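You operate a simulated robot arm through the tools that you are given. There is no shell and no other tool.

You run a simulated robot arm. Do the job below in one go: nothing can be reset, and whatever is moved stays where it is left.

TASK
Wind kraft paper down to the orange mark and part the sheet.
Fine: draw the bar clear first; push it on only at the mark, till the sheet parts; draw it clear again; let nothing fall.

It is judged by the outcome, as a careful person would: the job done as asked, and still so three seconds after it is handed in. It fails if anything else is knocked over, pushed out of place, dropped, spilled or broken. Flat cloth is picked up by pressing the open fingertips on it (5 to 10 N) and closing them slowly along it; thin cloth reads only 2 to 8 mm in the jaws.

THE ROBOT
A 6-joint arm with a two-finger parallel gripper, fixed in place. Base frame: the origin is at the foot of the arm, x ahead of it, y to its left, z up. Lengths are in cm, angles in rad, forces in N, time in s.
With the tool pointing down near the work surface it reaches from about 10 to 60 cm from the base axis. Its first joint turns from -2.007 to 2.007 rad. Payload 3.43 kg.
Tool frame: the origin (TCP) lies between the finger pads and is the grasp point; the fingertips stand 3.4 cm ahead of it; z points along the fingers, y is the line along which they close. The gripper opens to 12.8 cm. The fingers are 2.4 cm wide and 1.2 cm thick; the gripper's body (4.8 by 13 cm) begins 9.6 cm behind the TCP.
Orientation is that of the tool frame in the base frame, as a unit quaternion [w, x, y, z]. With the fingers straight down and closing along the base's y, the tool's x points along the base's -x, its y along +y and its z along -z.

THE INTERFACE
- The arm moves only by the tool arm_command. Its argument "increments" is a list of rows, each a list of 7 numbers: the finger opening in cm, from 0 to 12.8, then the shift along the tool's x, y, z in cm, then the turn, a rotation vector about the tool's x, y, z in rad. In form: [[jaw, x, y, z, wx, wy, wz], ...]. A call has 1 to 20 rows; each row is the pose to reach, as a shift and turn from the pose commanded when the call began, along the tool's axes at that moment. A row lasts 0.2 s, in which the tool goes at most 5 cm and 0.15 rad; a call with a longer step from one row to the next is refused whole, and so is a gripper value outside its range. Where a pose cannot be reached the arm comes as near as it can. A force on the tool above 40 N (or 10 N above the force at the start of the call, whichever is more), or a blocked arm, ends the call early, and 0.2 s more pass. The fingers move at their own pace (about 15.3 cm/s each) and stop on an object; they squeeze with about 30 N. The grip force told is the motor's: it shows also when the fingers shut on nothing. Time passes only in rows, and 0.2 s behind the last, so rows that repeat a pose let the fingers close. The reply holds the time, the measured pose of the TCP, the force on the tool along the base axes, the opening and the grip force, in the units named above and with some noise, with the torque about the TCP (base axes, N m) and any sound that the robot's microphone picked up.
- Cameras (640 x 400 px; columns grow to the right, rows downward): "scene" is fixed at [4.9, 50.05, 178.59]; the picture's right is [-0.93, -0.36, 0.00], its down [-0.20, 0.52, -0.83] and it looks along [0.29, -0.77, -0.56] (base axes); focal length 372 px, centre (320, 200). "wrist" rides on the gripper at [7.6, -1.1, -16] in the tool frame; the picture's right is [0.15, 0.99, 0.00], its down [-0.88, 0.13, -0.46] and it looks along [-0.45, 0.07, 0.89] (tool axes); focal length 234 px, centre (320, 200). There is no depth. A picture from a camera that has moved, and an enlarged one, comes with that camera's place and axes in the base frame and with its lens.
- capture(camera): a new picture of that camera. The clock stands still meanwhile.
- move_column(by): slides the trunk up (or, below 0, down) by that many cm; the arm rides with it, the base frame stays. It gives what a move gives, with no picture.
- enlarge(camera, box): a new picture of the part [left, top, right, bottom] of that camera's present view, enlarged. The clock stands still meanwhile.
- hand_in(): hands the job in; it is judged then, once.

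Places have to be worked out from the pictures, the camera data and where the tool is seen. Open the gripper and draw the arm clear of the work before you hand the job in, unless the task says otherwise.

The tools are called after "Call:" as name(argument=value, ...) on one line, values as JSON. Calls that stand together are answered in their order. arm_command: Moves the arm, as the interface text tells. Its arguments: {"type":"object","properties":{"increments":{"type":"array"}},"required":["increments"]} The other tools are called the same way: move_column (by) slides the trunk up or down; capture (camera) takes a picture; enlarge (camera, box) takes an enlarged picture of a part of a camera's view; hand_in () hands the job in.

At the start:

```text
time: 0.0
tcp_pos: [35.54, -8.05, 133.61]
ee_rot: [0.0, -0.001, 1.0, 0.0]
ft_force: [0.6, -0.7, 0.2]
moment: [0.01, -0.02, 0.0]
width: 12.79
grasp_force: 0.0
trunk travel left (down, up): [-92.5, 6.5]
```

scene: 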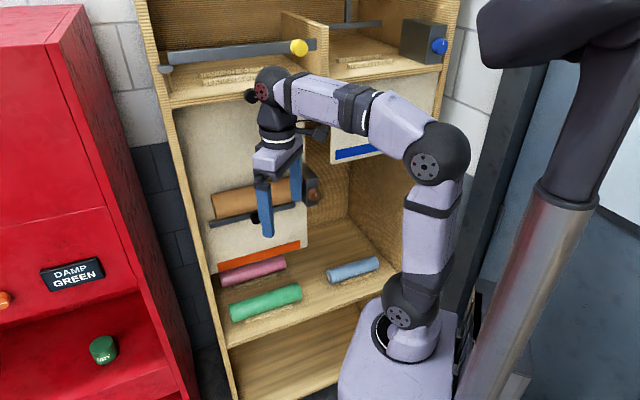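
wrist: 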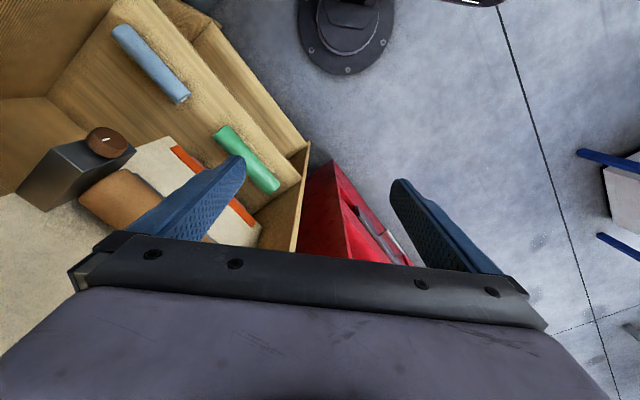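

The pictures show a shelf unit with a kraft roll, a dark bar, a knob at its side and an orange-marked board below it. I'll enlarge these to understand the mechanism before moving.

Call:
enlarge(camera="scene", box=[180, 130, 400, 290])

Call:
enlarge(camera="scene", box=[130, 0, 480, 180])

Call:
enlarge(camera="wrist", box=[0, 80, 320, 280])

```text
2.50 times, centred on (290, 210) of scene
camera zoom: at [4.9, 50.05, 178.59], right [-0.93, -0.36, 0.0], down [-0.2, 0.52, -0.83], along [0.29, -0.77, -0.56], focal length 930 px, centre (395, 175)
```

zoom: 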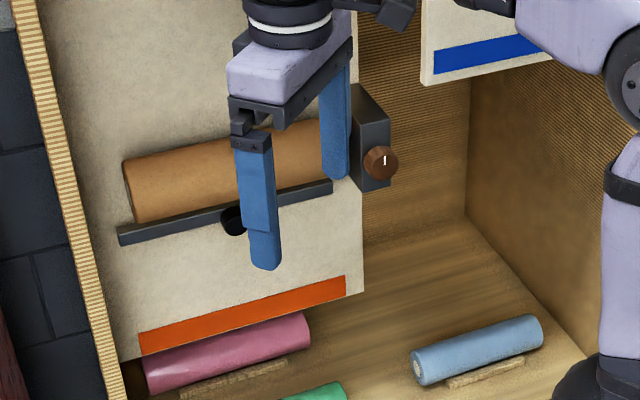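

```text
1.83 times, centred on (305, 90) of scene
camera zoom: at [4.9, 50.05, 178.59], right [-0.93, -0.36, 0.0], down [-0.2, 0.52, -0.83], along [0.29, -0.77, -0.56], focal length 680 px, centre (347, 401)
```

zoom: 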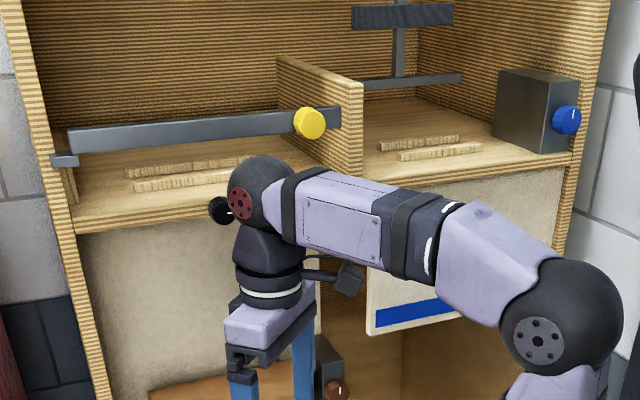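

```text
2.00 times, centred on (160, 180) of wrist
camera zoom: at [27.98, -9.06, 149.48], right [-0.15, 0.99, 0.0], down [0.88, 0.13, 0.46], along [0.45, 0.07, -0.89], focal length 468 px, centre (640, 240)
```

zoom: 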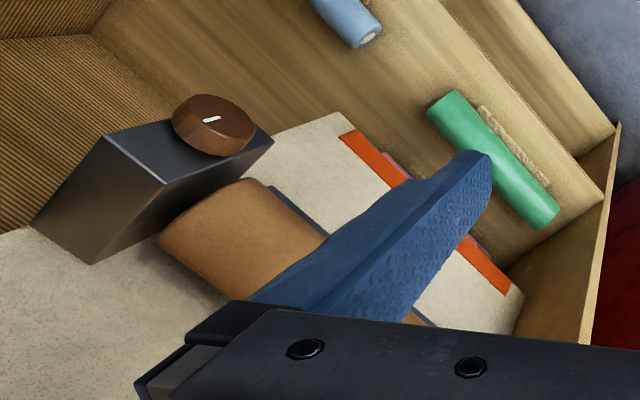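

The kraft roll's brown crank knob is near (41,-41,113). The board with the orange mark faces the robot at about 45°, roughly 67 cm out along (0.7,-0.7). I'll draw the tool back from the shelf and yaw it so the wrist camera will look over the gripper at the station.

Call:
arm_command(increments=[[6, 0.8, 0, 0, 0, 0, -0.1475], [6, 1.6, 0, 0, 0, 0, -0.295], [6, 2.4, 0, 0, 0, 0, -0.4425], [6, 3.2, 0, 0, 0, 0, -0.59], [6, 4.0, 0, 0, 0, 0, -0.7375], [6, 4.8, 0, 0, 0, 0, -0.885], [6, 5.6, 0, 0, 0, 0, -1.0325], [6, 6.4, 0, 0, 0, 0, -1.18], [6, 7.2, 0, 0, 0, 0, -1.3275], [6, 8.0, 0, 0, 0, 0, -1.475], [6, 8.8, 0, 0, 0, 0, -1.6225], [6, 9.6, 0, 0, 0, 0, -1.77], [6, 10.4, 0, 0, 0, 0, -1.9175], [6, 11.2, 0, 0, 0, 0, -2.065], [6, 12, 0, 0, 0, 0, -2.2125], [6, 12.8, 0, 0, 0, 0, -2.356]])

```text
time: 3.4
tcp_pos: [27.86, -10.23, 134.66]
ee_rot: [0.0, 0.924, -0.381, -0.001]
ft_force: [0.5, 0.0, -0.4]
moment: [-0.02, -0.01, -0.01]
width: 5.98
grasp_force: 0.0
out of reach, approached as far as the arm can: row 9, 10, 11, 12, 13, 14, 15, 16
trunk travel left (down, up): [-92.5, 6.5]
```

The yaw is done: tool x now points into the cabinet. Next I'll pitch the tool up to horizontal while moving forward, to look at the station.

Call:
arm_command(increments=[[6, 1.9, -0.5, 0.9, 0, 0.1428, 0], [6, 3.8, -1.0, 1.8, 0, 0.2856, 0], [6, 5.7, -1.5, 2.6, 0, 0.4284, 0], [6, 7.6, -2.0, 3.5, 0, 0.5712, 0], [6, 9.5, -2.5, 4.4, 0, 0.714, 0], [6, 11.4, -3.0, 5.3, 0, 0.8568, 0], [6, 13.3, -3.5, 6.1, 0, 0.9996, 0], [6, 15.2, -4.0, 7.0, 0, 1.1424, 0], [6, 17.1, -4.5, 7.9, 0, 1.2852, 0], [6, 19.0, -5.0, 8.8, 0, 1.428, 0], [6, 21, -5.5, 9.66, 0, 1.5708, 0]])

Call:
capture(camera="wrist")

Call:
capture(camera="scene")

```text
time: 5.8
tcp_pos: [47.69, -21.58, 124.95]
ee_rot: [0.271, 0.654, -0.271, 0.653]
ft_force: [-0.2, -0.9, -1.0]
moment: [0.0, 0.02, 0.03]
width: 5.97
grasp_force: 0.1
out of reach, approached as far as the arm can: row 1, 2, 3, 4, 5, 6, 7, 8, 9, 10, 11
trunk travel left (down, up): [-92.5, 6.5]
```

```text
taken
camera wrist: at [37.02, -9.46, 132.45], right [-0.7, -0.7, 0.15], down [-0.41, 0.23, -0.88], along [0.58, -0.68, -0.45], focal length 234 px, centre (320, 200)
```

wrist: 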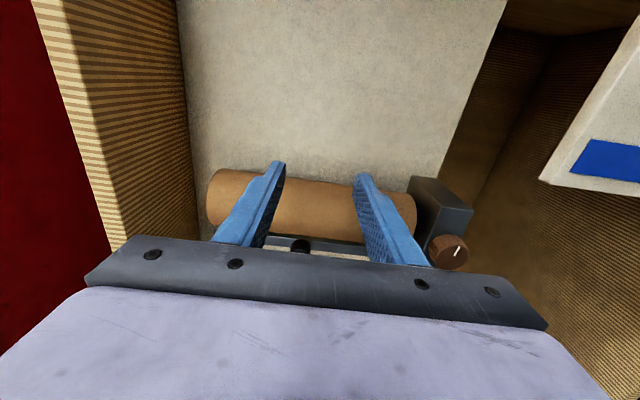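

```text
taken
```

scene: 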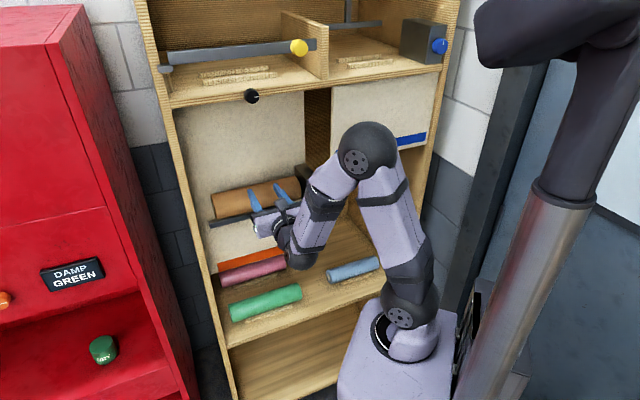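

The station is in view. I'll enlarge both views to see the bar, the black knob and the paper edge.

Call:
enlarge(camera="scene", box=[190, 160, 330, 290])

Call:
enlarge(camera="wrist", box=[180, 150, 500, 290])

Call:
enlarge(camera="scene", box=[140, 0, 470, 170])

```text
3.08 times, centred on (260, 225) of scene
camera zoom: at [4.9, 50.05, 178.59], right [-0.93, -0.36, 0.0], down [-0.2, 0.52, -0.83], along [0.29, -0.77, -0.56], focal length 1144 px, centre (505, 123)
```

zoom: 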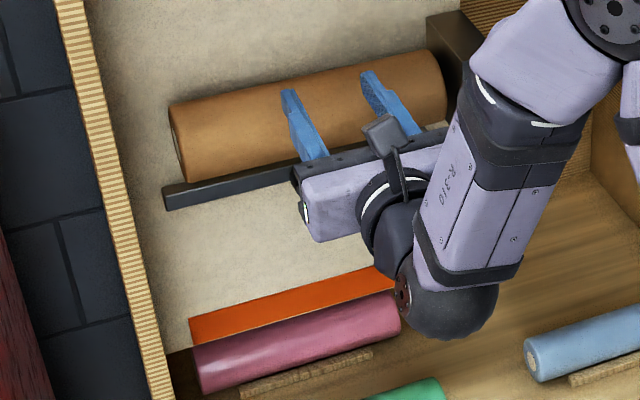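

```text
2.00 times, centred on (340, 220) of wrist
camera zoom: at [37.02, -9.46, 132.45], right [-0.7, -0.7, 0.15], down [-0.41, 0.23, -0.88], along [0.58, -0.68, -0.45], focal length 468 px, centre (280, 160)
```

zoom: 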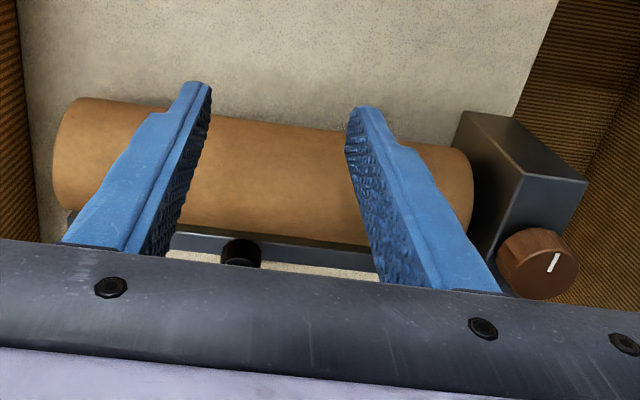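

```text
1.94 times, centred on (305, 85) of scene
camera zoom: at [4.9, 50.05, 178.59], right [-0.93, -0.36, 0.0], down [-0.2, 0.52, -0.83], along [0.29, -0.77, -0.56], focal length 721 px, centre (349, 423)
```

zoom: 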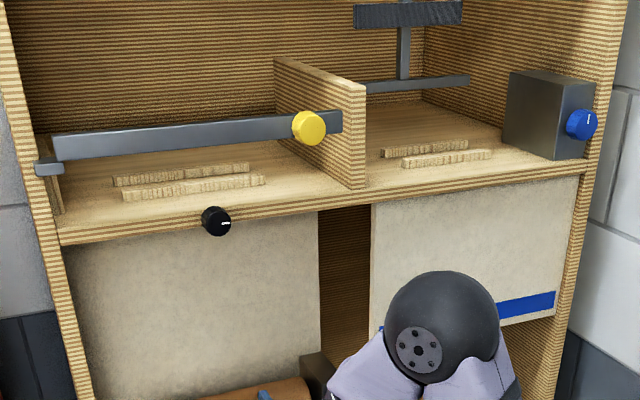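

The bar runs under the roll, with a black knob at its middle near (58,-32,107). The brown knob sits on the box at right. I'll back off a little and lower the trunk so the wrist camera sees the bar and mark.

Call:
arm_command(increments=[[6, 0, 0, -2, 0, 0, 0], [6, 0, 0, -4, 0, 0, 0]])

Call:
move_column(by=-14)

Call:
capture(camera="wrist")

Call:
capture(camera="scene")

```text
time: 6.4
tcp_pos: [47.41, -18.7, 125.13]
ee_rot: [0.271, 0.653, -0.27, 0.654]
ft_force: [0.1, -0.2, 1.1]
moment: [-0.01, 0.0, 0.0]
width: 6.0
grasp_force: 0.1
out of reach, approached as far as the arm can: row 1, 2
trunk travel left (down, up): [-92.5, 6.5]
```

```text
time: 8.1
tcp_pos: [47.58, -18.75, 111.08]
ee_rot: [0.27, 0.654, -0.27, 0.653]
ft_force: [0.4, -0.4, -0.9]
moment: [0.02, 0.01, -0.01]
width: 6.01
grasp_force: 0.0
trunk travel left (down, up): [-78.5, 20.5]
```

```text
taken
camera wrist: at [37.13, -6.59, 118.64], right [-0.7, -0.7, 0.15], down [-0.41, 0.23, -0.88], along [0.58, -0.68, -0.45], focal length 234 px, centre (320, 200)
```

wrist: 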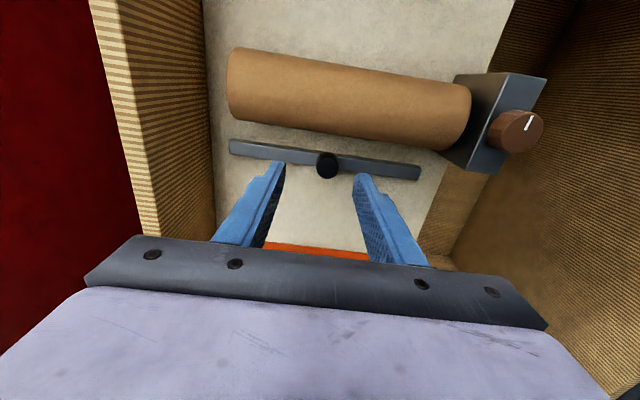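

```text
taken
```

scene: 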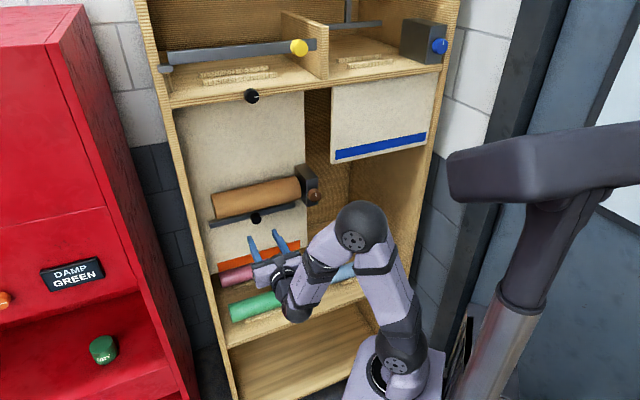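

Now the bar, knob, roll and crank are all visible. I'll enlarge both views to measure.

Call:
enlarge(camera="scene", box=[190, 160, 340, 260])

Call:
enlarge(camera="wrist", box=[210, 40, 560, 260])

Call:
enlarge(camera="wrist", box=[220, 110, 440, 247])

```text
4.00 times, centred on (265, 210) of scene
camera zoom: at [4.9, 50.05, 178.59], right [-0.93, -0.36, 0.0], down [-0.2, 0.52, -0.83], along [0.29, -0.77, -0.56], focal length 1488 px, centre (540, 160)
```

zoom: 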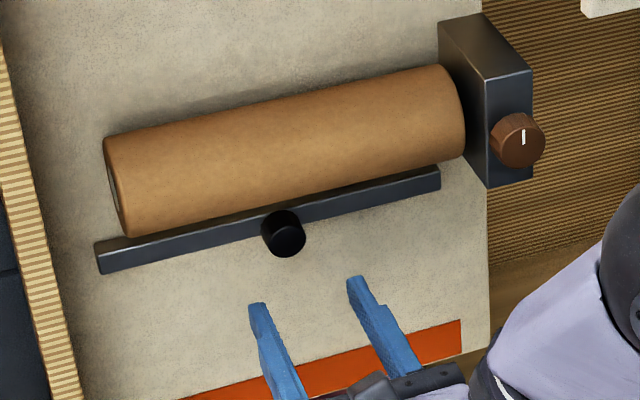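

```text
1.82 times, centred on (385, 150) of wrist
camera zoom: at [37.13, -6.59, 118.64], right [-0.7, -0.7, 0.15], down [-0.41, 0.23, -0.88], along [0.58, -0.68, -0.45], focal length 426 px, centre (202, 291)
```

zoom: 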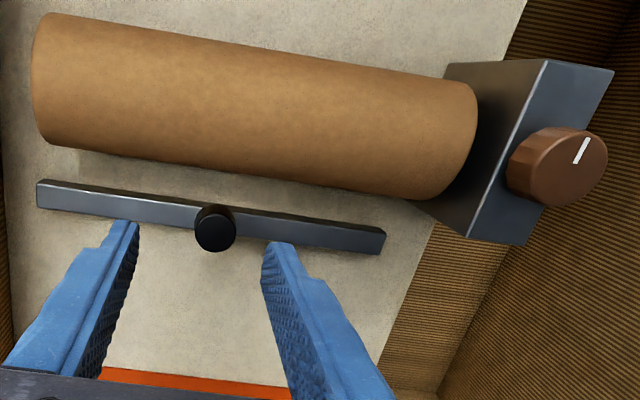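

```text
2.91 times, centred on (330, 178) of wrist
camera zoom: at [37.13, -6.59, 118.64], right [-0.7, -0.7, 0.15], down [-0.41, 0.23, -0.88], along [0.58, -0.68, -0.45], focal length 681 px, centre (291, 262)
```

zoom: 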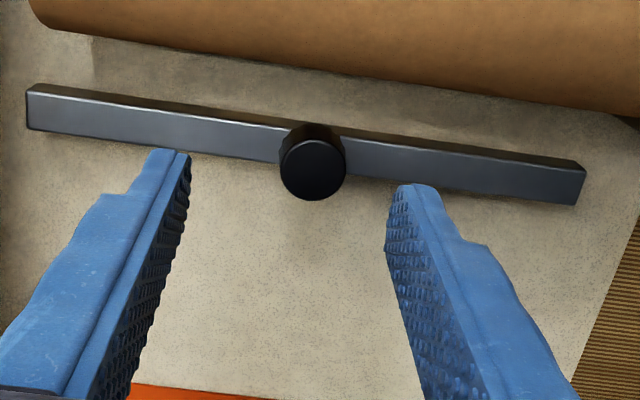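

The black knob's face works out to about (56.2,-29.6,108.5), roughly 3 cm across. The brown knob's face is about (38.9,-36.3,117.2), and both axes point along (0.707,-0.707). I'll line up with the black knob and go part way in.

Call:
arm_command(increments=[[6, -0.9, 0.5, 0, 0, 0, 0], [6, -1.8, 1.1, 0, 0, 0, 0], [6, -2.6, 1.6, 1, 0, 0, 0], [6, -2.6, 1.6, 3, 0, 0, 0], [6, -2.6, 1.6, 5, 0, 0, 0], [6, -2.6, 1.6, 7, 0, 0, 0], [6, -2.6, 1.6, 7, 0, 0, 0]])

Call:
capture(camera="wrist")

Call:
enlarge(camera="scene", box=[200, 170, 330, 270])

```text
time: 9.7
tcp_pos: [51.35, -24.8, 108.51]
ee_rot: [0.271, 0.653, -0.271, 0.653]
ft_force: [0.9, -0.1, -0.1]
moment: [0.02, 0.0, 0.03]
width: 6.01
grasp_force: 0.1
out of reach, approached as far as the arm can: row 1, 2
trunk travel left (down, up): [-78.5, 20.5]
```

```text
taken
camera wrist: at [40.91, -12.63, 116.04], right [-0.7, -0.7, 0.15], down [-0.41, 0.23, -0.88], along [0.58, -0.68, -0.45], focal length 234 px, centre (320, 200)
```

wrist: 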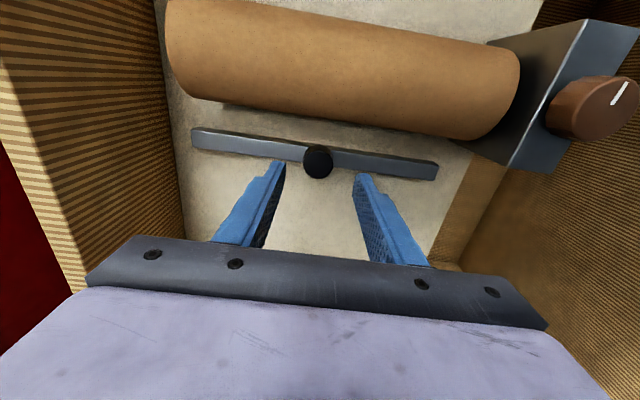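

```text
4.00 times, centred on (265, 220) of scene
camera zoom: at [4.9, 50.05, 178.59], right [-0.93, -0.36, 0.0], down [-0.2, 0.52, -0.83], along [0.29, -0.77, -0.56], focal length 1488 px, centre (540, 120)
```

zoom: 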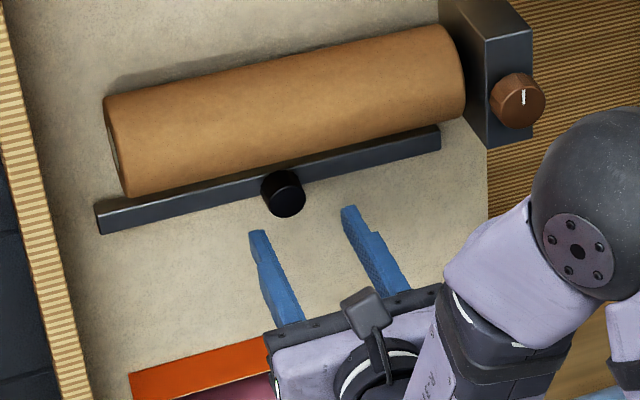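

The knob is dead ahead, about 0.2 cm off in u and 0.3 cm in z. I'll go forward slowly until the fingertips straddle the knob.

Call:
arm_command(increments=[[6, 0.3, -0.2, 1, 0, 0, 0], [6, 0.3, -0.2, 2, 0, 0, 0], [6, 0.3, -0.2, 3, 0, 0, 0], [6, 0.3, -0.2, 4, 0, 0, 0], [6, 0.3, -0.2, 4.5, 0, 0, 0], [6, 0.3, -0.2, 5, 0, 0, 0], [6, 0.3, -0.2, 5, 0, 0, 0]])

Call:
capture(camera="wrist")

Call:
enlarge(camera="scene", box=[220, 180, 310, 250])

```text
time: 11.3
tcp_pos: [55.17, -28.33, 108.74]
ee_rot: [0.27, 0.654, -0.27, 0.653]
ft_force: [-0.8, -0.5, -0.7]
moment: [0.05, 0.01, 0.01]
width: 5.99
grasp_force: 0.1
trunk travel left (down, up): [-78.5, 20.5]
```

```text
taken
camera wrist: at [44.59, -16.1, 116.31], right [-0.7, -0.7, 0.15], down [-0.41, 0.23, -0.88], along [0.58, -0.68, -0.45], focal length 234 px, centre (320, 200)
```

wrist: 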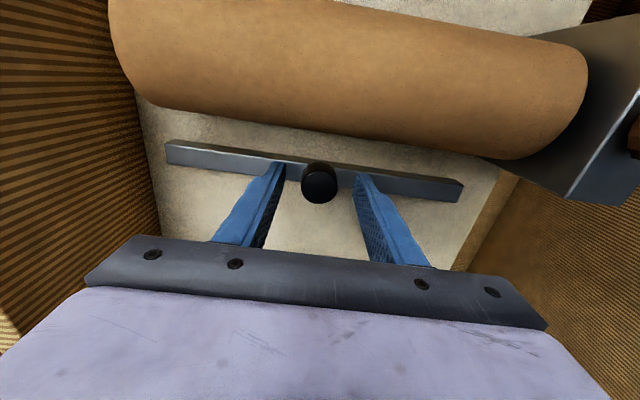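

```text
5.71 times, centred on (265, 215) of scene
camera zoom: at [4.9, 50.05, 178.59], right [-0.93, -0.36, 0.0], down [-0.2, 0.52, -0.83], along [0.29, -0.77, -0.56], focal length 2125 px, centre (634, 114)
```

zoom: 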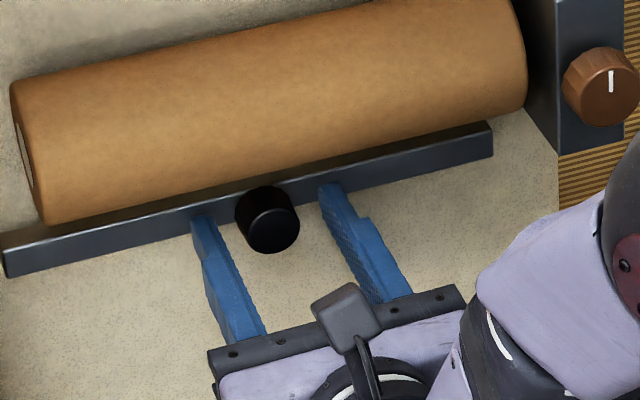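

The fingertips straddle the knob at e≈62.4, just short of the bar. I'll close on it.

Call:
arm_command(increments=[[4, 0, 0, 0, 0, 0, 0], [3, 0, 0, 0, 0, 0, 0], [2, 0, 0, 0, 0, 0, 0], [1, 0, 0, 0, 0, 0, 0], [1, 0, 0, 0, 0, 0, 0]])

Call:
enlarge(camera="wrist", box=[220, 120, 440, 257])

```text
time: 12.5
tcp_pos: [55.03, -28.18, 108.81]
ee_rot: [0.27, 0.653, -0.27, 0.653]
ft_force: [0.2, 0.1, 0.1]
moment: [0.01, 0.02, 0.43]
width: 3.12
grasp_force: 45.3
trunk travel left (down, up): [-78.5, 20.5]
```

```text
2.91 times, centred on (330, 188) of wrist
camera zoom: at [44.59, -16.09, 116.32], right [-0.7, -0.7, 0.15], down [-0.41, 0.23, -0.88], along [0.58, -0.68, -0.45], focal length 681 px, centre (291, 234)
```

zoom: 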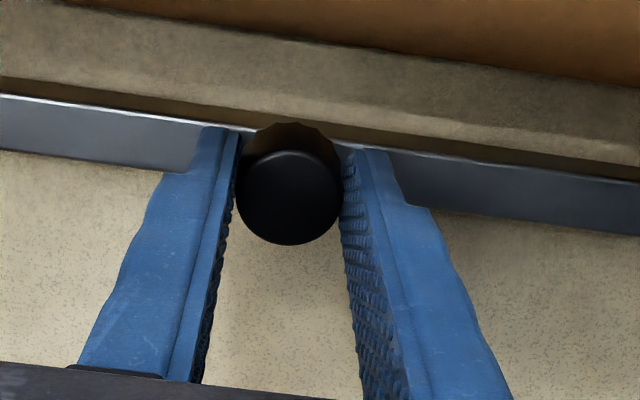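

The knob is held at 3.1 cm width. I'll draw the bar gently towards the robot.

Call:
arm_command(increments=[[1, 0, 0, -0.3, 0, 0, 0], [1, 0, 0, -0.6, 0, 0, 0], [1, 0, 0, -0.9, 0, 0, 0], [1, 0, 0, -1.2, 0, 0, 0], [1, 0, 0, -1.5, 0, 0, 0], [1, 0, 0, -1.5, 0, 0, 0]])

Call:
capture(camera="wrist")

Call:
enlarge(camera="scene", box=[200, 160, 330, 260])

```text
time: 13.9
tcp_pos: [54.08, -27.08, 108.77]
ee_rot: [0.27, 0.653, -0.27, 0.653]
ft_force: [-1.5, -1.7, -1.3]
moment: [-0.17, -0.09, 0.3]
width: 3.11
grasp_force: 45.0
trunk travel left (down, up): [-78.5, 20.5]
```

```text
taken
camera wrist: at [43.58, -15.05, 116.33], right [-0.7, -0.7, 0.15], down [-0.41, 0.23, -0.88], along [0.58, -0.68, -0.45], focal length 234 px, centre (320, 200)
```

wrist: 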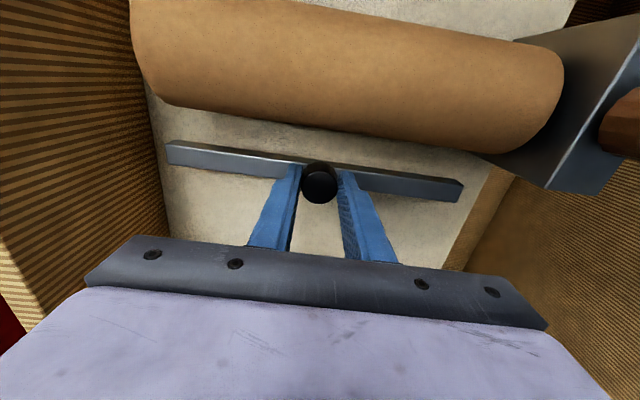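

```text
4.00 times, centred on (265, 210) of scene
camera zoom: at [4.9, 50.05, 178.59], right [-0.93, -0.36, 0.0], down [-0.2, 0.52, -0.83], along [0.29, -0.77, -0.56], focal length 1488 px, centre (540, 160)
```

zoom: 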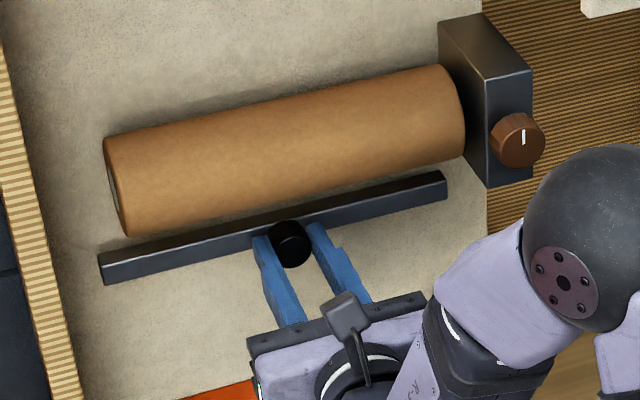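

The bar follows freely (moved ~1.4 cm). I'll keep drawing it out until it meets its stop.

Call:
arm_command(increments=[[1, 0, 0, -0.4, 0, 0, 0], [1, 0, 0, -0.8, 0, 0, 0], [1, 0, 0, -1.2, 0, 0, 0], [1, 0, 0, -1.6, 0, 0, 0], [1, 0, 0, -2.0, 0, 0, 0], [1, 0, 0, -2.4, 0, 0, 0], [1, 0, 0, -2.4, 0, 0, 0]])

```text
time: 15.5
tcp_pos: [52.65, -25.74, 108.73]
ee_rot: [0.269, 0.653, -0.27, 0.655]
ft_force: [16.4, -17.8, 6.2]
moment: [0.05, 0.02, 0.44]
width: 3.13
grasp_force: 44.8
trunk travel left (down, up): [-78.5, 20.5]
```

It pulls 24 N now, so the bar is at its outer stop after about 3.4 cm. I'll ease off and look.

Call:
arm_command(increments=[[1, 0, 0, 0.2, 0, 0, 0], [1, 0, 0, 0.4, 0, 0, 0], [1, 0, 0, 0.4, 0, 0, 0]])

Call:
capture(camera="wrist")

Call:
enlarge(camera="scene", box=[200, 160, 330, 260])

```text
time: 16.3
tcp_pos: [52.61, -25.64, 108.87]
ee_rot: [0.271, 0.653, -0.271, 0.653]
ft_force: [5.2, -3.1, 6.1]
moment: [-0.39, -0.45, -0.32]
width: 3.11
grasp_force: 44.5
trunk travel left (down, up): [-78.5, 20.5]
```

```text
taken
camera wrist: at [42.11, -13.59, 116.33], right [-0.7, -0.7, 0.15], down [-0.42, 0.23, -0.88], along [0.58, -0.68, -0.45], focal length 234 px, centre (320, 200)
```

wrist: 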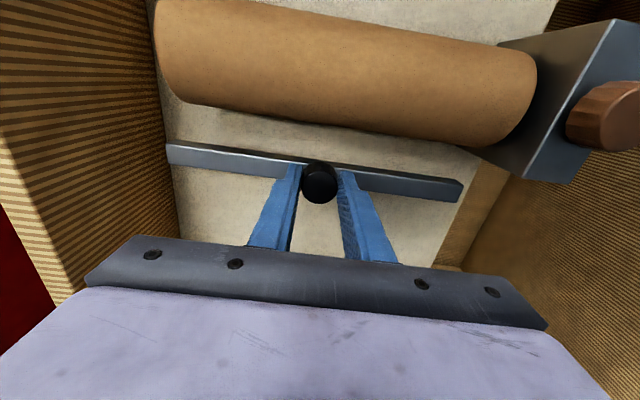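

```text
4.00 times, centred on (265, 210) of scene
camera zoom: at [4.9, 50.05, 178.59], right [-0.93, -0.36, 0.0], down [-0.2, 0.52, -0.83], along [0.29, -0.77, -0.56], focal length 1488 px, centre (540, 160)
```

zoom: 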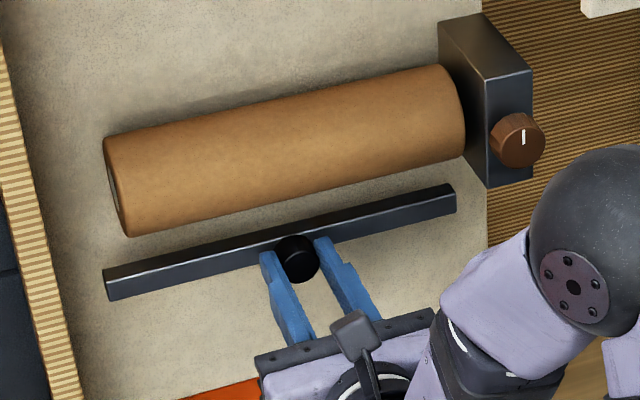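

The bar is drawn about 3.3 cm clear. I'll release the knob and back off, then check that the bar stays out.

Call:
arm_command(increments=[[2, 0, 0, 0, 0, 0, 0], [3.5, 0, 0, 0, 0, 0, 0], [5.5, 0, 0, 0, 0, 0, 0], [5.5, 0, 0, 0, 0, 0, 0], [5.5, 0, 0, -1, 0, 0, 0], [5.5, 0, 0, -2, 0, 0, 0], [5.5, 0, 0, -3.5, 0, 0, 0], [5.5, 0, 0, -5, 0, 0, 0], [5.5, 2, 0, -5.3, 0, 0, 0], [5.5, 5, 0, -5.3, 0, 0, 0], [5.5, 8, 0, -5.3, 0, 0, 0], [5.5, 11, 0, -5.3, 0, 0, 0], [5.5, 14, 0, -5.3, 0, 0, 0], [5.5, 14, 0, -5.3, 0, 0, 0]])

Call:
capture(camera="scene")

Call:
capture(camera="wrist")

```text
time: 19.3
tcp_pos: [48.81, -21.89, 122.92]
ee_rot: [0.27, 0.653, -0.27, 0.654]
ft_force: [0.2, 0.1, 1.5]
moment: [0.05, 0.01, -0.02]
width: 5.53
grasp_force: 0.0
trunk travel left (down, up): [-78.5, 20.5]
```

```text
taken
```

scene: 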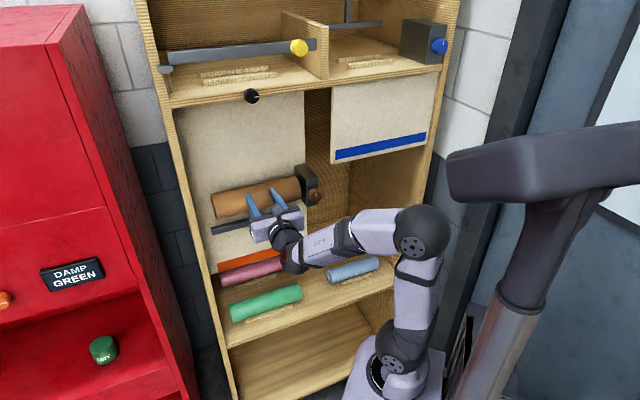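

```text
taken
camera wrist: at [38.34, -9.77, 130.44], right [-0.7, -0.7, 0.15], down [-0.41, 0.23, -0.88], along [0.58, -0.68, -0.45], focal length 234 px, centre (320, 200)
```

wrist: 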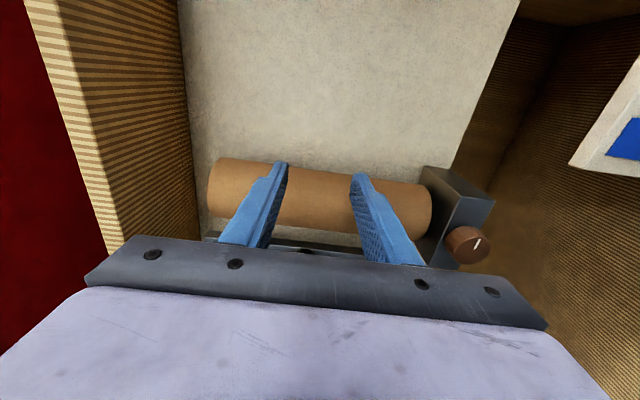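

The bar stays out. I'll lower the trunk so the arm has room to work at the closer brown knob, keeping the tool well in front of everything.

Call:
move_column(by=-14)

Call:
arm_command(increments=[[5.5, 3, 1, -0.5, 0, 0, 0], [5.5, 6, 3, -1, 0, 0, 0], [5.5, 8.4, 6, -2, 0, 0, 0], [5.5, 8.4, 9, -3, 0, 0, 0], [5.5, 8.4, 12, -4, 0, 0, 0], [5.5, 8.4, 14, -5, 0, 0, 0], [5.5, 8.4, 16.5, -6, 0, 0, 0], [5.5, 8.4, 16.5, -6, 0, 0, 0]])

Call:
capture(camera="wrist")

Call:
capture(camera="scene")

```text
time: 20.9
tcp_pos: [48.81, -21.86, 108.8]
ee_rot: [0.271, 0.653, -0.271, 0.653]
ft_force: [0.1, -0.5, -0.8]
moment: [0.01, 0.03, 0.01]
width: 5.5
grasp_force: 0.0
trunk travel left (down, up): [-64.5, 34.5]
```

```text
time: 22.7
tcp_pos: [42.0, -31.16, 114.37]
ee_rot: [0.271, 0.653, -0.271, 0.653]
ft_force: [-0.6, 0.4, 0.4]
moment: [-0.02, 0.03, -0.05]
width: 5.52
grasp_force: 0.0
out of reach, approached as far as the arm can: row 3, 4, 5, 6, 7, 8
trunk travel left (down, up): [-64.5, 34.5]
```

```text
taken
camera wrist: at [31.4, -18.99, 121.9], right [-0.7, -0.7, 0.15], down [-0.41, 0.23, -0.88], along [0.58, -0.68, -0.45], focal length 234 px, centre (320, 200)
```

wrist: 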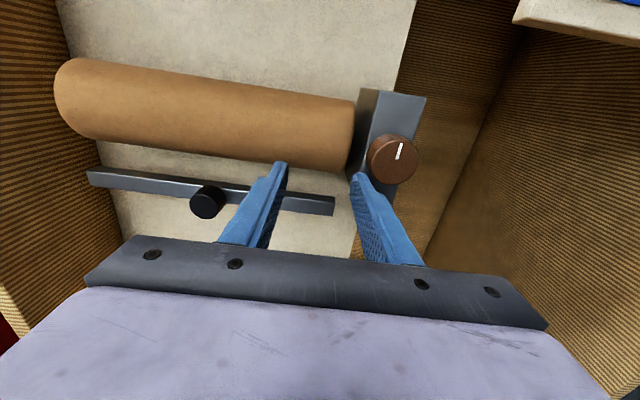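

```text
taken
```

scene: 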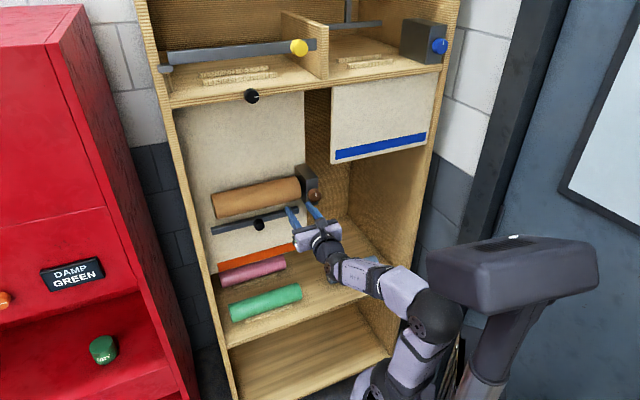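

The arm is near a reach limit: the tool sits at e=51.7, u=7.7, z=114.4, short of the commanded retreat. I'll shift left away from the knob, then raise the trunk 7 cm to regain room, and look again.

Call:
arm_command(increments=[[5.5, 0, -2, -0.5, 0, 0, 0], [5.5, 0, -4, -1, 0, 0, 0], [5.5, 0, -4, -1, 0, 0, 0]])

Call:
move_column(by=7)

Call:
arm_command(increments=[[5.5, 0, 0, -1, 0, 0, 0], [5.5, 0, 0, -2, 0, 0, 0], [5.5, 0, 0, -3, 0, 0, 0], [5.5, 0, 0, -3, 0, 0, 0]])

Call:
capture(camera="wrist")

```text
time: 23.5
tcp_pos: [44.03, -27.68, 114.55]
ee_rot: [0.271, 0.654, -0.27, 0.653]
ft_force: [0.9, 0.6, -0.7]
moment: [0.0, -0.01, 0.02]
width: 5.51
grasp_force: 0.1
trunk travel left (down, up): [-64.5, 34.5]
```

```text
time: 24.6
tcp_pos: [44.03, -27.66, 121.39]
ee_rot: [0.271, 0.653, -0.271, 0.653]
ft_force: [0.6, 0.3, 0.4]
moment: [-0.01, 0.0, -0.02]
width: 5.5
grasp_force: 0.1
trunk travel left (down, up): [-71.5, 27.5]
```

```text
time: 25.6
tcp_pos: [44.1, -26.59, 120.47]
ee_rot: [0.271, 0.653, -0.271, 0.653]
ft_force: [0.3, -0.2, 0.2]
moment: [-0.02, 0.01, 0.0]
width: 5.51
grasp_force: 0.0
out of reach, approached as far as the arm can: row 1, 2, 3, 4
trunk travel left (down, up): [-71.5, 27.5]
```

```text
taken
camera wrist: at [33.55, -14.44, 127.97], right [-0.7, -0.7, 0.15], down [-0.41, 0.23, -0.88], along [0.58, -0.68, -0.45], focal length 234 px, centre (320, 200)
```

wrist: 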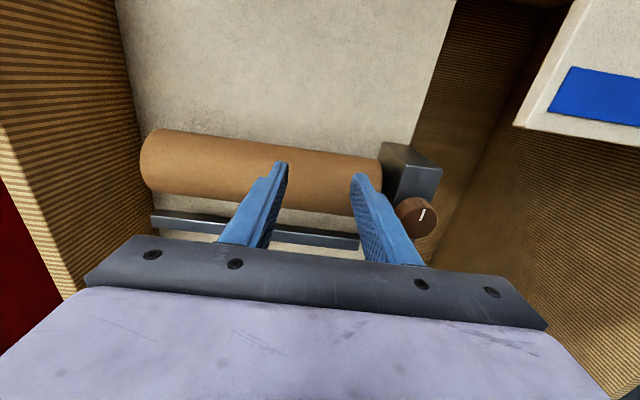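

The brown knob's face refines to e≈53.5–54, u≈1.7, z≈117.3, about 4 cm across. I'll pass above it with the fingers wide enough to straddle, then look before coming down.

Call:
arm_command(increments=[[7, 1.5, 1, 0.5, 0, 0, 0], [7, 1.8, 3, 1, 0, 0, 0], [7, 1.8, 5, 1, 0, 0, 0], [7, 1.8, 7, 1, 0, 0, 0], [7, 1.8, 9, 1, 0, 0, 0], [7, 1.8, 10.7, 1, 0, 0, 0], [7, 1.8, 10.7, 1, 0, 0, 0]])

Call:
capture(camera="wrist")

Call:
enlarge(camera="scene", box=[240, 150, 370, 250])

```text
time: 27.2
tcp_pos: [41.67, -31.85, 121.88]
ee_rot: [0.272, 0.653, -0.272, 0.652]
ft_force: [-0.5, 0.5, -0.9]
moment: [-0.02, 0.01, -0.02]
width: 7.02
grasp_force: 0.0
out of reach, approached as far as the arm can: row 1, 2, 3, 4, 5, 6, 7
trunk travel left (down, up): [-71.5, 27.5]
```

```text
taken
camera wrist: at [31.22, -19.62, 129.48], right [-0.7, -0.7, 0.15], down [-0.41, 0.23, -0.88], along [0.58, -0.68, -0.45], focal length 234 px, centre (320, 200)
```

wrist: 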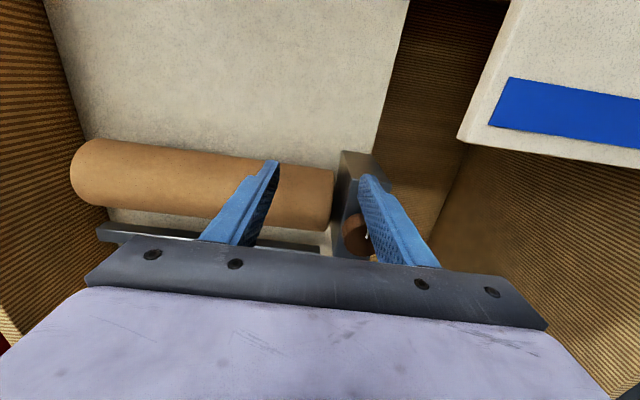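

```text
4.00 times, centred on (305, 200) of scene
camera zoom: at [4.9, 50.05, 178.59], right [-0.93, -0.36, 0.0], down [-0.2, 0.52, -0.83], along [0.29, -0.77, -0.56], focal length 1488 px, centre (380, 200)
```

zoom: 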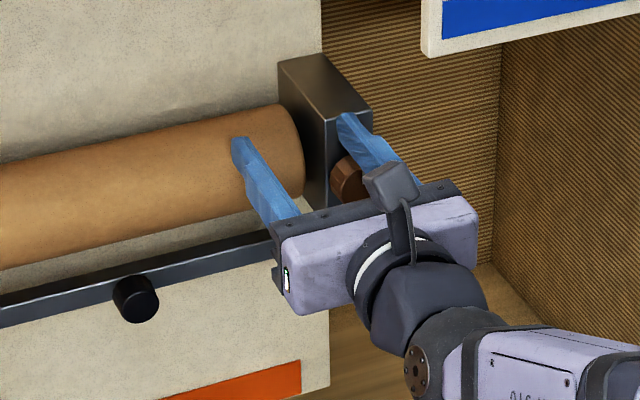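

At this height the reach limit stops me at u≈7, with the tips too deep. I'll move left, drop to the knob's height where there's more room to retreat, and come across in front of it.

Call:
arm_command(increments=[[7, 0, -2.2, 0, 0, 0, 0], [7, 0, -4.5, 0, 0, 0, 0], [7, -2, -4.5, -0.5, 0, 0, 0], [7, -4.5, -4.5, -1.5, 0, 0, 0], [7, -4.5, -4.5, -2.5, 0, 0, 0], [7, -4.5, -4.5, -2.5, 0, 0, 0]])

```text
time: 28.6
tcp_pos: [43.06, -26.82, 117.33]
ee_rot: [0.27, 0.654, -0.27, 0.653]
ft_force: [0.3, -0.2, 0.8]
moment: [0.0, 0.02, -0.01]
width: 7.01
grasp_force: 0.1
trunk travel left (down, up): [-71.5, 27.5]
```

That pose was reached (e=49.4, u=11.5, z=117.3). Now I'll move across in front of the knob in two stages.

Call:
arm_command(increments=[[7, 0, 2, -0.1, 0, 0, 0], [7, 0, 4, -0.2, 0, 0, 0], [7, 0, 5, -0.2, 0, 0, 0], [7, 0, 5, -0.2, 0, 0, 0]])

Call:
capture(camera="wrist")

Call:
enlarge(camera="scene", box=[240, 150, 370, 250])

```text
time: 29.6
tcp_pos: [40.49, -29.69, 117.34]
ee_rot: [0.272, 0.652, -0.272, 0.653]
ft_force: [0.1, 1.4, 0.3]
moment: [0.02, -0.01, -0.01]
width: 6.99
grasp_force: 0.0
out of reach, approached as far as the arm can: row 2, 3, 4
trunk travel left (down, up): [-71.5, 27.5]
```

```text
taken
camera wrist: at [29.96, -17.49, 124.81], right [-0.7, -0.7, 0.15], down [-0.41, 0.23, -0.88], along [0.58, -0.68, -0.45], focal length 234 px, centre (320, 200)
```

wrist: 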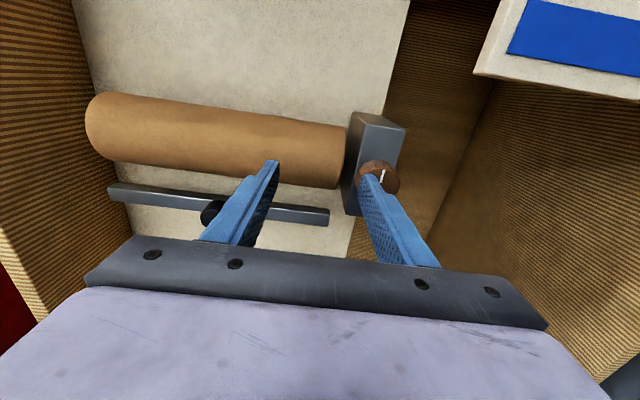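

```text
4.00 times, centred on (305, 200) of scene
camera zoom: at [4.9, 50.05, 178.59], right [-0.93, -0.36, 0.0], down [-0.2, 0.52, -0.83], along [0.29, -0.77, -0.56], focal length 1488 px, centre (380, 200)
```

zoom: 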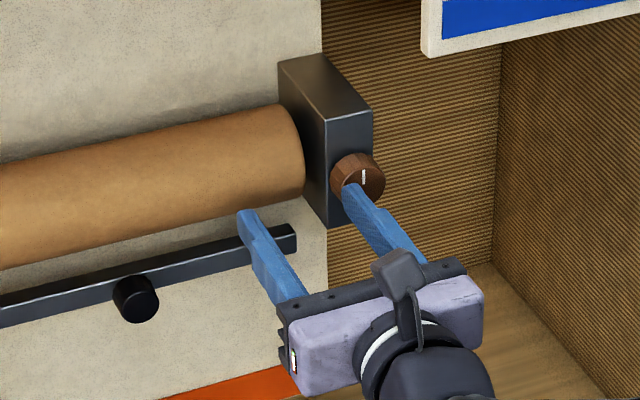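

The tool is at e=49.6, u=7.6, with the right tip just in front of the knob. Raising the trunk about 2.3 cm should give 1 cm more retreat, so I'll step left first, raise, re-lower and back up.

Call:
arm_command(increments=[[7, 0, -1.5, 0, 0, 0, 0], [7, 0, -3, 0, 0, 0, 0], [7, 0, -3, 0, 0, 0, 0]])

Call:
move_column(by=2.3)

Call:
arm_command(increments=[[7, -1.2, 0, 0, 0, 0, 0], [7, -2.3, 0, 0, 0, 0, 0], [7, -2.3, 0, -0.6, 0, 0, 0], [7, -2.3, 0, -1.2, 0, 0, 0], [7, -2.3, 0, -1.2, 0, 0, 0]])

```text
time: 30.4
tcp_pos: [42.61, -27.5, 117.2]
ee_rot: [0.27, 0.653, -0.27, 0.653]
ft_force: [0.0, -0.3, -0.3]
moment: [0.03, 0.0, -0.02]
width: 7.02
grasp_force: 0.1
trunk travel left (down, up): [-71.5, 27.5]
```

```text
time: 31.1
tcp_pos: [42.5, -27.48, 119.43]
ee_rot: [0.271, 0.654, -0.271, 0.653]
ft_force: [0.7, -0.8, -0.6]
moment: [-0.01, 0.05, -0.01]
width: 7.03
grasp_force: 0.1
trunk travel left (down, up): [-73.8, 25.2]
```

```text
time: 32.3
tcp_pos: [42.36, -27.01, 117.63]
ee_rot: [0.271, 0.654, -0.272, 0.652]
ft_force: [-0.4, -0.3, 0.3]
moment: [0.01, -0.01, 0.0]
width: 6.99
grasp_force: 0.1
out of reach, approached as far as the arm can: row 4, 5
trunk travel left (down, up): [-73.8, 25.2]
```

The reach limit keeps the tips too deep for a straight approach. Instead I'll roll the tool 90° so the fingers sit above and below, then slide them sideways over the knob. This also keeps the camera looking towards the board.

Call:
arm_command(increments=[[7, 0, 0, 0.3, 0, 0, 0.143], [7, 0, 0, 0.6, 0, 0, 0.286], [7, 0, 0, 0.9, 0, 0, 0.429], [7, 0, 0, 1, 0, 0, 0.572], [7, 0, 0, 1, 0, 0, 0.715], [7, 0, 0, 1, 0, 0, 0.858], [7, 0, 0, 1, 0, 0, 1.0], [7, 0, 0, 1, 0, 0, 1.143], [7, 0, 0, 1, 0, 0, 1.286], [7, 0, 0, 1, 0, 0, 1.429], [7, 0, 0, 1, 0, 0, 1.571], [7, 0, 0, 1, 0, 0, 1.571]])

Call:
capture(camera="wrist")

Call:
enlarge(camera="scene", box=[240, 150, 370, 250])

```text
time: 34.9
tcp_pos: [43.08, -27.75, 117.56]
ee_rot: [0.271, -0.27, 0.653, -0.653]
ft_force: [0.0, 0.1, 0.3]
moment: [0.01, -0.02, 0.0]
width: 6.99
grasp_force: 0.0
trunk travel left (down, up): [-73.8, 25.2]
```

```text
taken
camera wrist: at [26.42, -21.72, 118.66], right [-0.1, -0.1, -0.99], down [0.3, 0.94, -0.13], along [0.95, -0.31, -0.07], focal length 234 px, centre (320, 200)
```

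wrist: 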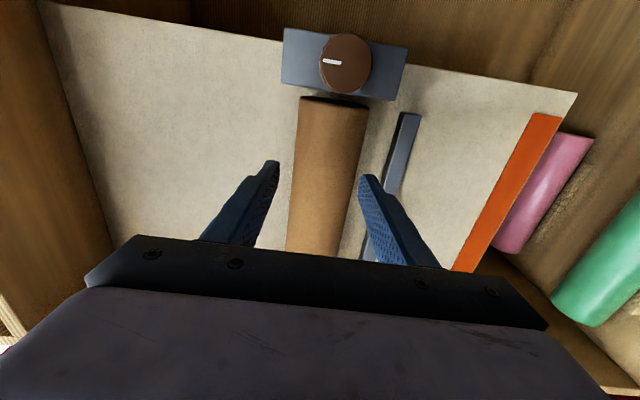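

```text
4.00 times, centred on (305, 200) of scene
camera zoom: at [4.9, 50.05, 178.59], right [-0.93, -0.36, 0.0], down [-0.2, 0.52, -0.83], along [0.29, -0.77, -0.56], focal length 1488 px, centre (380, 200)
```

zoom: 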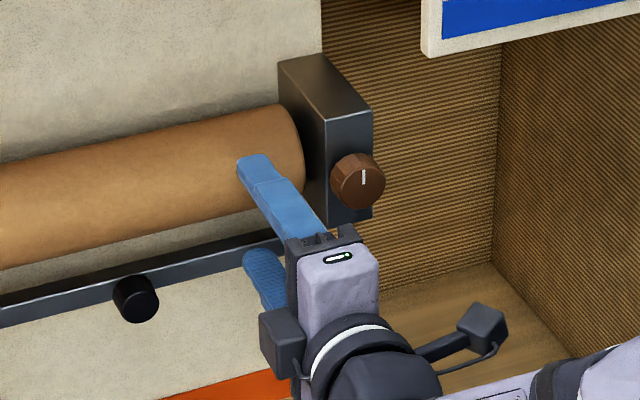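

This view shows the board, roll, bar and mark side-on, with the knob's pointer up. I'll slide the fingers sideways over the knob, one above and one below it.

Call:
arm_command(increments=[[7, 2, 0.1, 0, 0, 0, 0], [7, 4, 0.2, 0.3, 0, 0, 0], [7, 6, 0.3, 0.6, 0, 0, 0], [7, 8, 0.4, 1, 0, 0, 0], [7, 9, 0.4, 1.2, 0, 0, 0], [7, 9, 0.4, 1.2, 0, 0, 0]])

Call:
capture(camera="wrist")

Call:
enlarge(camera="scene", box=[250, 150, 360, 235])

```text
time: 36.3
tcp_pos: [41.14, -29.77, 117.4]
ee_rot: [0.268, -0.269, 0.655, -0.653]
ft_force: [-0.3, 0.5, -0.2]
moment: [0.04, 0.03, -0.01]
width: 7.0
grasp_force: 0.0
out of reach, approached as far as the arm can: row 2, 3, 4, 5, 6
trunk travel left (down, up): [-73.8, 25.2]
```

```text
taken
camera wrist: at [24.48, -23.69, 118.52], right [-0.11, -0.1, -0.99], down [0.31, 0.94, -0.13], along [0.95, -0.32, -0.07], focal length 234 px, centre (320, 200)
```

wrist: 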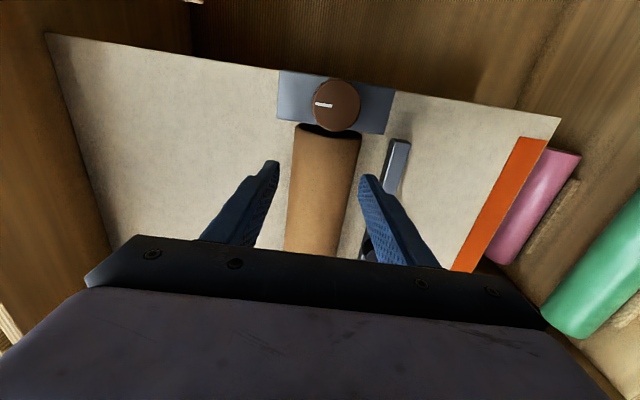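

```text
4.71 times, centred on (305, 192) of scene
camera zoom: at [4.9, 50.05, 178.59], right [-0.93, -0.36, 0.0], down [-0.2, 0.52, -0.83], along [0.29, -0.77, -0.56], focal length 1750 px, centre (391, 235)
```

zoom: 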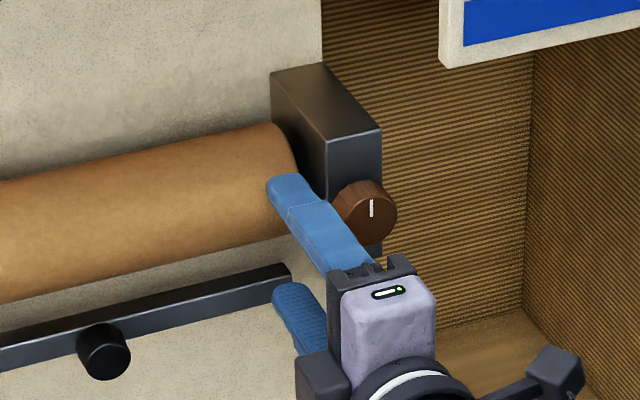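

The box front works out to e≈55.2 and the knob face to e≈53.2, so I need TCP at e≈51.4, u≈1.9. I'll trim the trunk 1.8 cm down, where the reach limit is easiest, and slide across.

Call:
move_column(by=-1.8)

Call:
arm_command(increments=[[7, 0.5, -0.9, 0.3, 0, 0, 0], [7, 1, -1.7, 0.5, 0, 0, 0], [7, 2.5, -1.7, 0.7, 0, 0, 0], [7, 4, -1.7, 0.9, 0, 0, 0], [7, 5.2, -1.7, 1.1, 0, 0, 0], [7, 6.1, -1.7, 1.3, 0, 0, 0], [7, 6.1, -1.7, 1.3, 0, 0, 0]])

Call:
capture(camera="wrist")

Call:
capture(camera="scene")

```text
time: 37.0
tcp_pos: [41.04, -29.85, 115.64]
ee_rot: [0.268, -0.27, 0.654, -0.653]
ft_force: [-1.1, 0.9, 0.4]
moment: [0.02, -0.02, 0.01]
width: 7.0
grasp_force: 0.1
trunk travel left (down, up): [-72.0, 27.0]
```

```text
time: 38.6
tcp_pos: [40.84, -30.5, 117.79]
ee_rot: [0.266, -0.267, 0.656, -0.654]
ft_force: [-0.3, -0.6, -0.5]
moment: [0.03, 0.01, -0.01]
width: 7.0
grasp_force: 0.0
out of reach, approached as far as the arm can: row 2, 3, 4, 5, 6, 7
trunk travel left (down, up): [-72.0, 27.0]
```

```text
taken
camera wrist: at [24.27, -24.29, 118.99], right [-0.11, -0.1, -0.99], down [0.31, 0.94, -0.13], along [0.94, -0.32, -0.07], focal length 234 px, centre (320, 200)
```

wrist: 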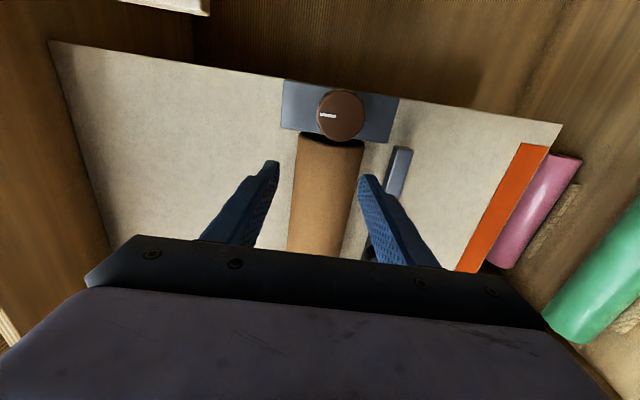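

```text
taken
```

scene: 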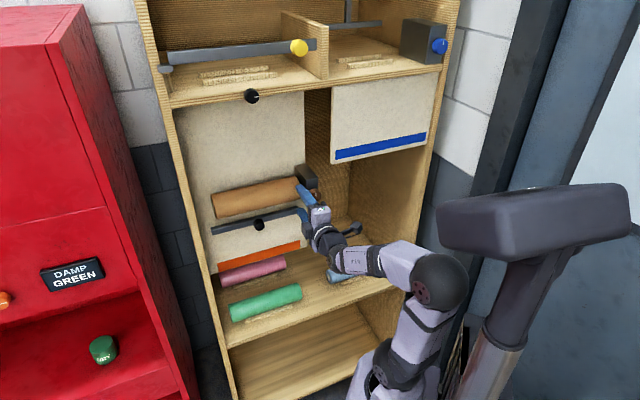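

The arm stops at e=50.4, u=7.3, still short. I'll try going a bit deeper first (e≈51.4, still clear of the roll and box), then sliding across.

Call:
arm_command(increments=[[7, 0, 0.2, 0.6, 0, 0, 0], [7, 0, 0.5, 1.1, 0, 0, 0], [7, 0, 0.5, 1.1, 0, 0, 0]])

Call:
arm_command(increments=[[7, 1, 0, 0, 0, 0, 0], [7, 2, 0, 0, 0, 0, 0], [7, 2, 0, 0, 0, 0, 0]])

```text
time: 39.4
tcp_pos: [41.76, -31.07, 117.44]
ee_rot: [0.266, -0.267, 0.657, -0.653]
ft_force: [-0.3, 0.6, -0.3]
moment: [0.0, 0.04, 0.02]
width: 6.99
grasp_force: 0.0
trunk travel left (down, up): [-72.0, 27.0]
```

```text
time: 40.2
tcp_pos: [41.67, -30.85, 117.81]
ee_rot: [0.267, -0.267, 0.656, -0.653]
ft_force: [-0.4, -0.4, 0.4]
moment: [0.0, -0.01, 0.02]
width: 7.0
grasp_force: 0.0
out of reach, approached as far as the arm can: row 1, 2, 3
trunk travel left (down, up): [-72.0, 27.0]
```

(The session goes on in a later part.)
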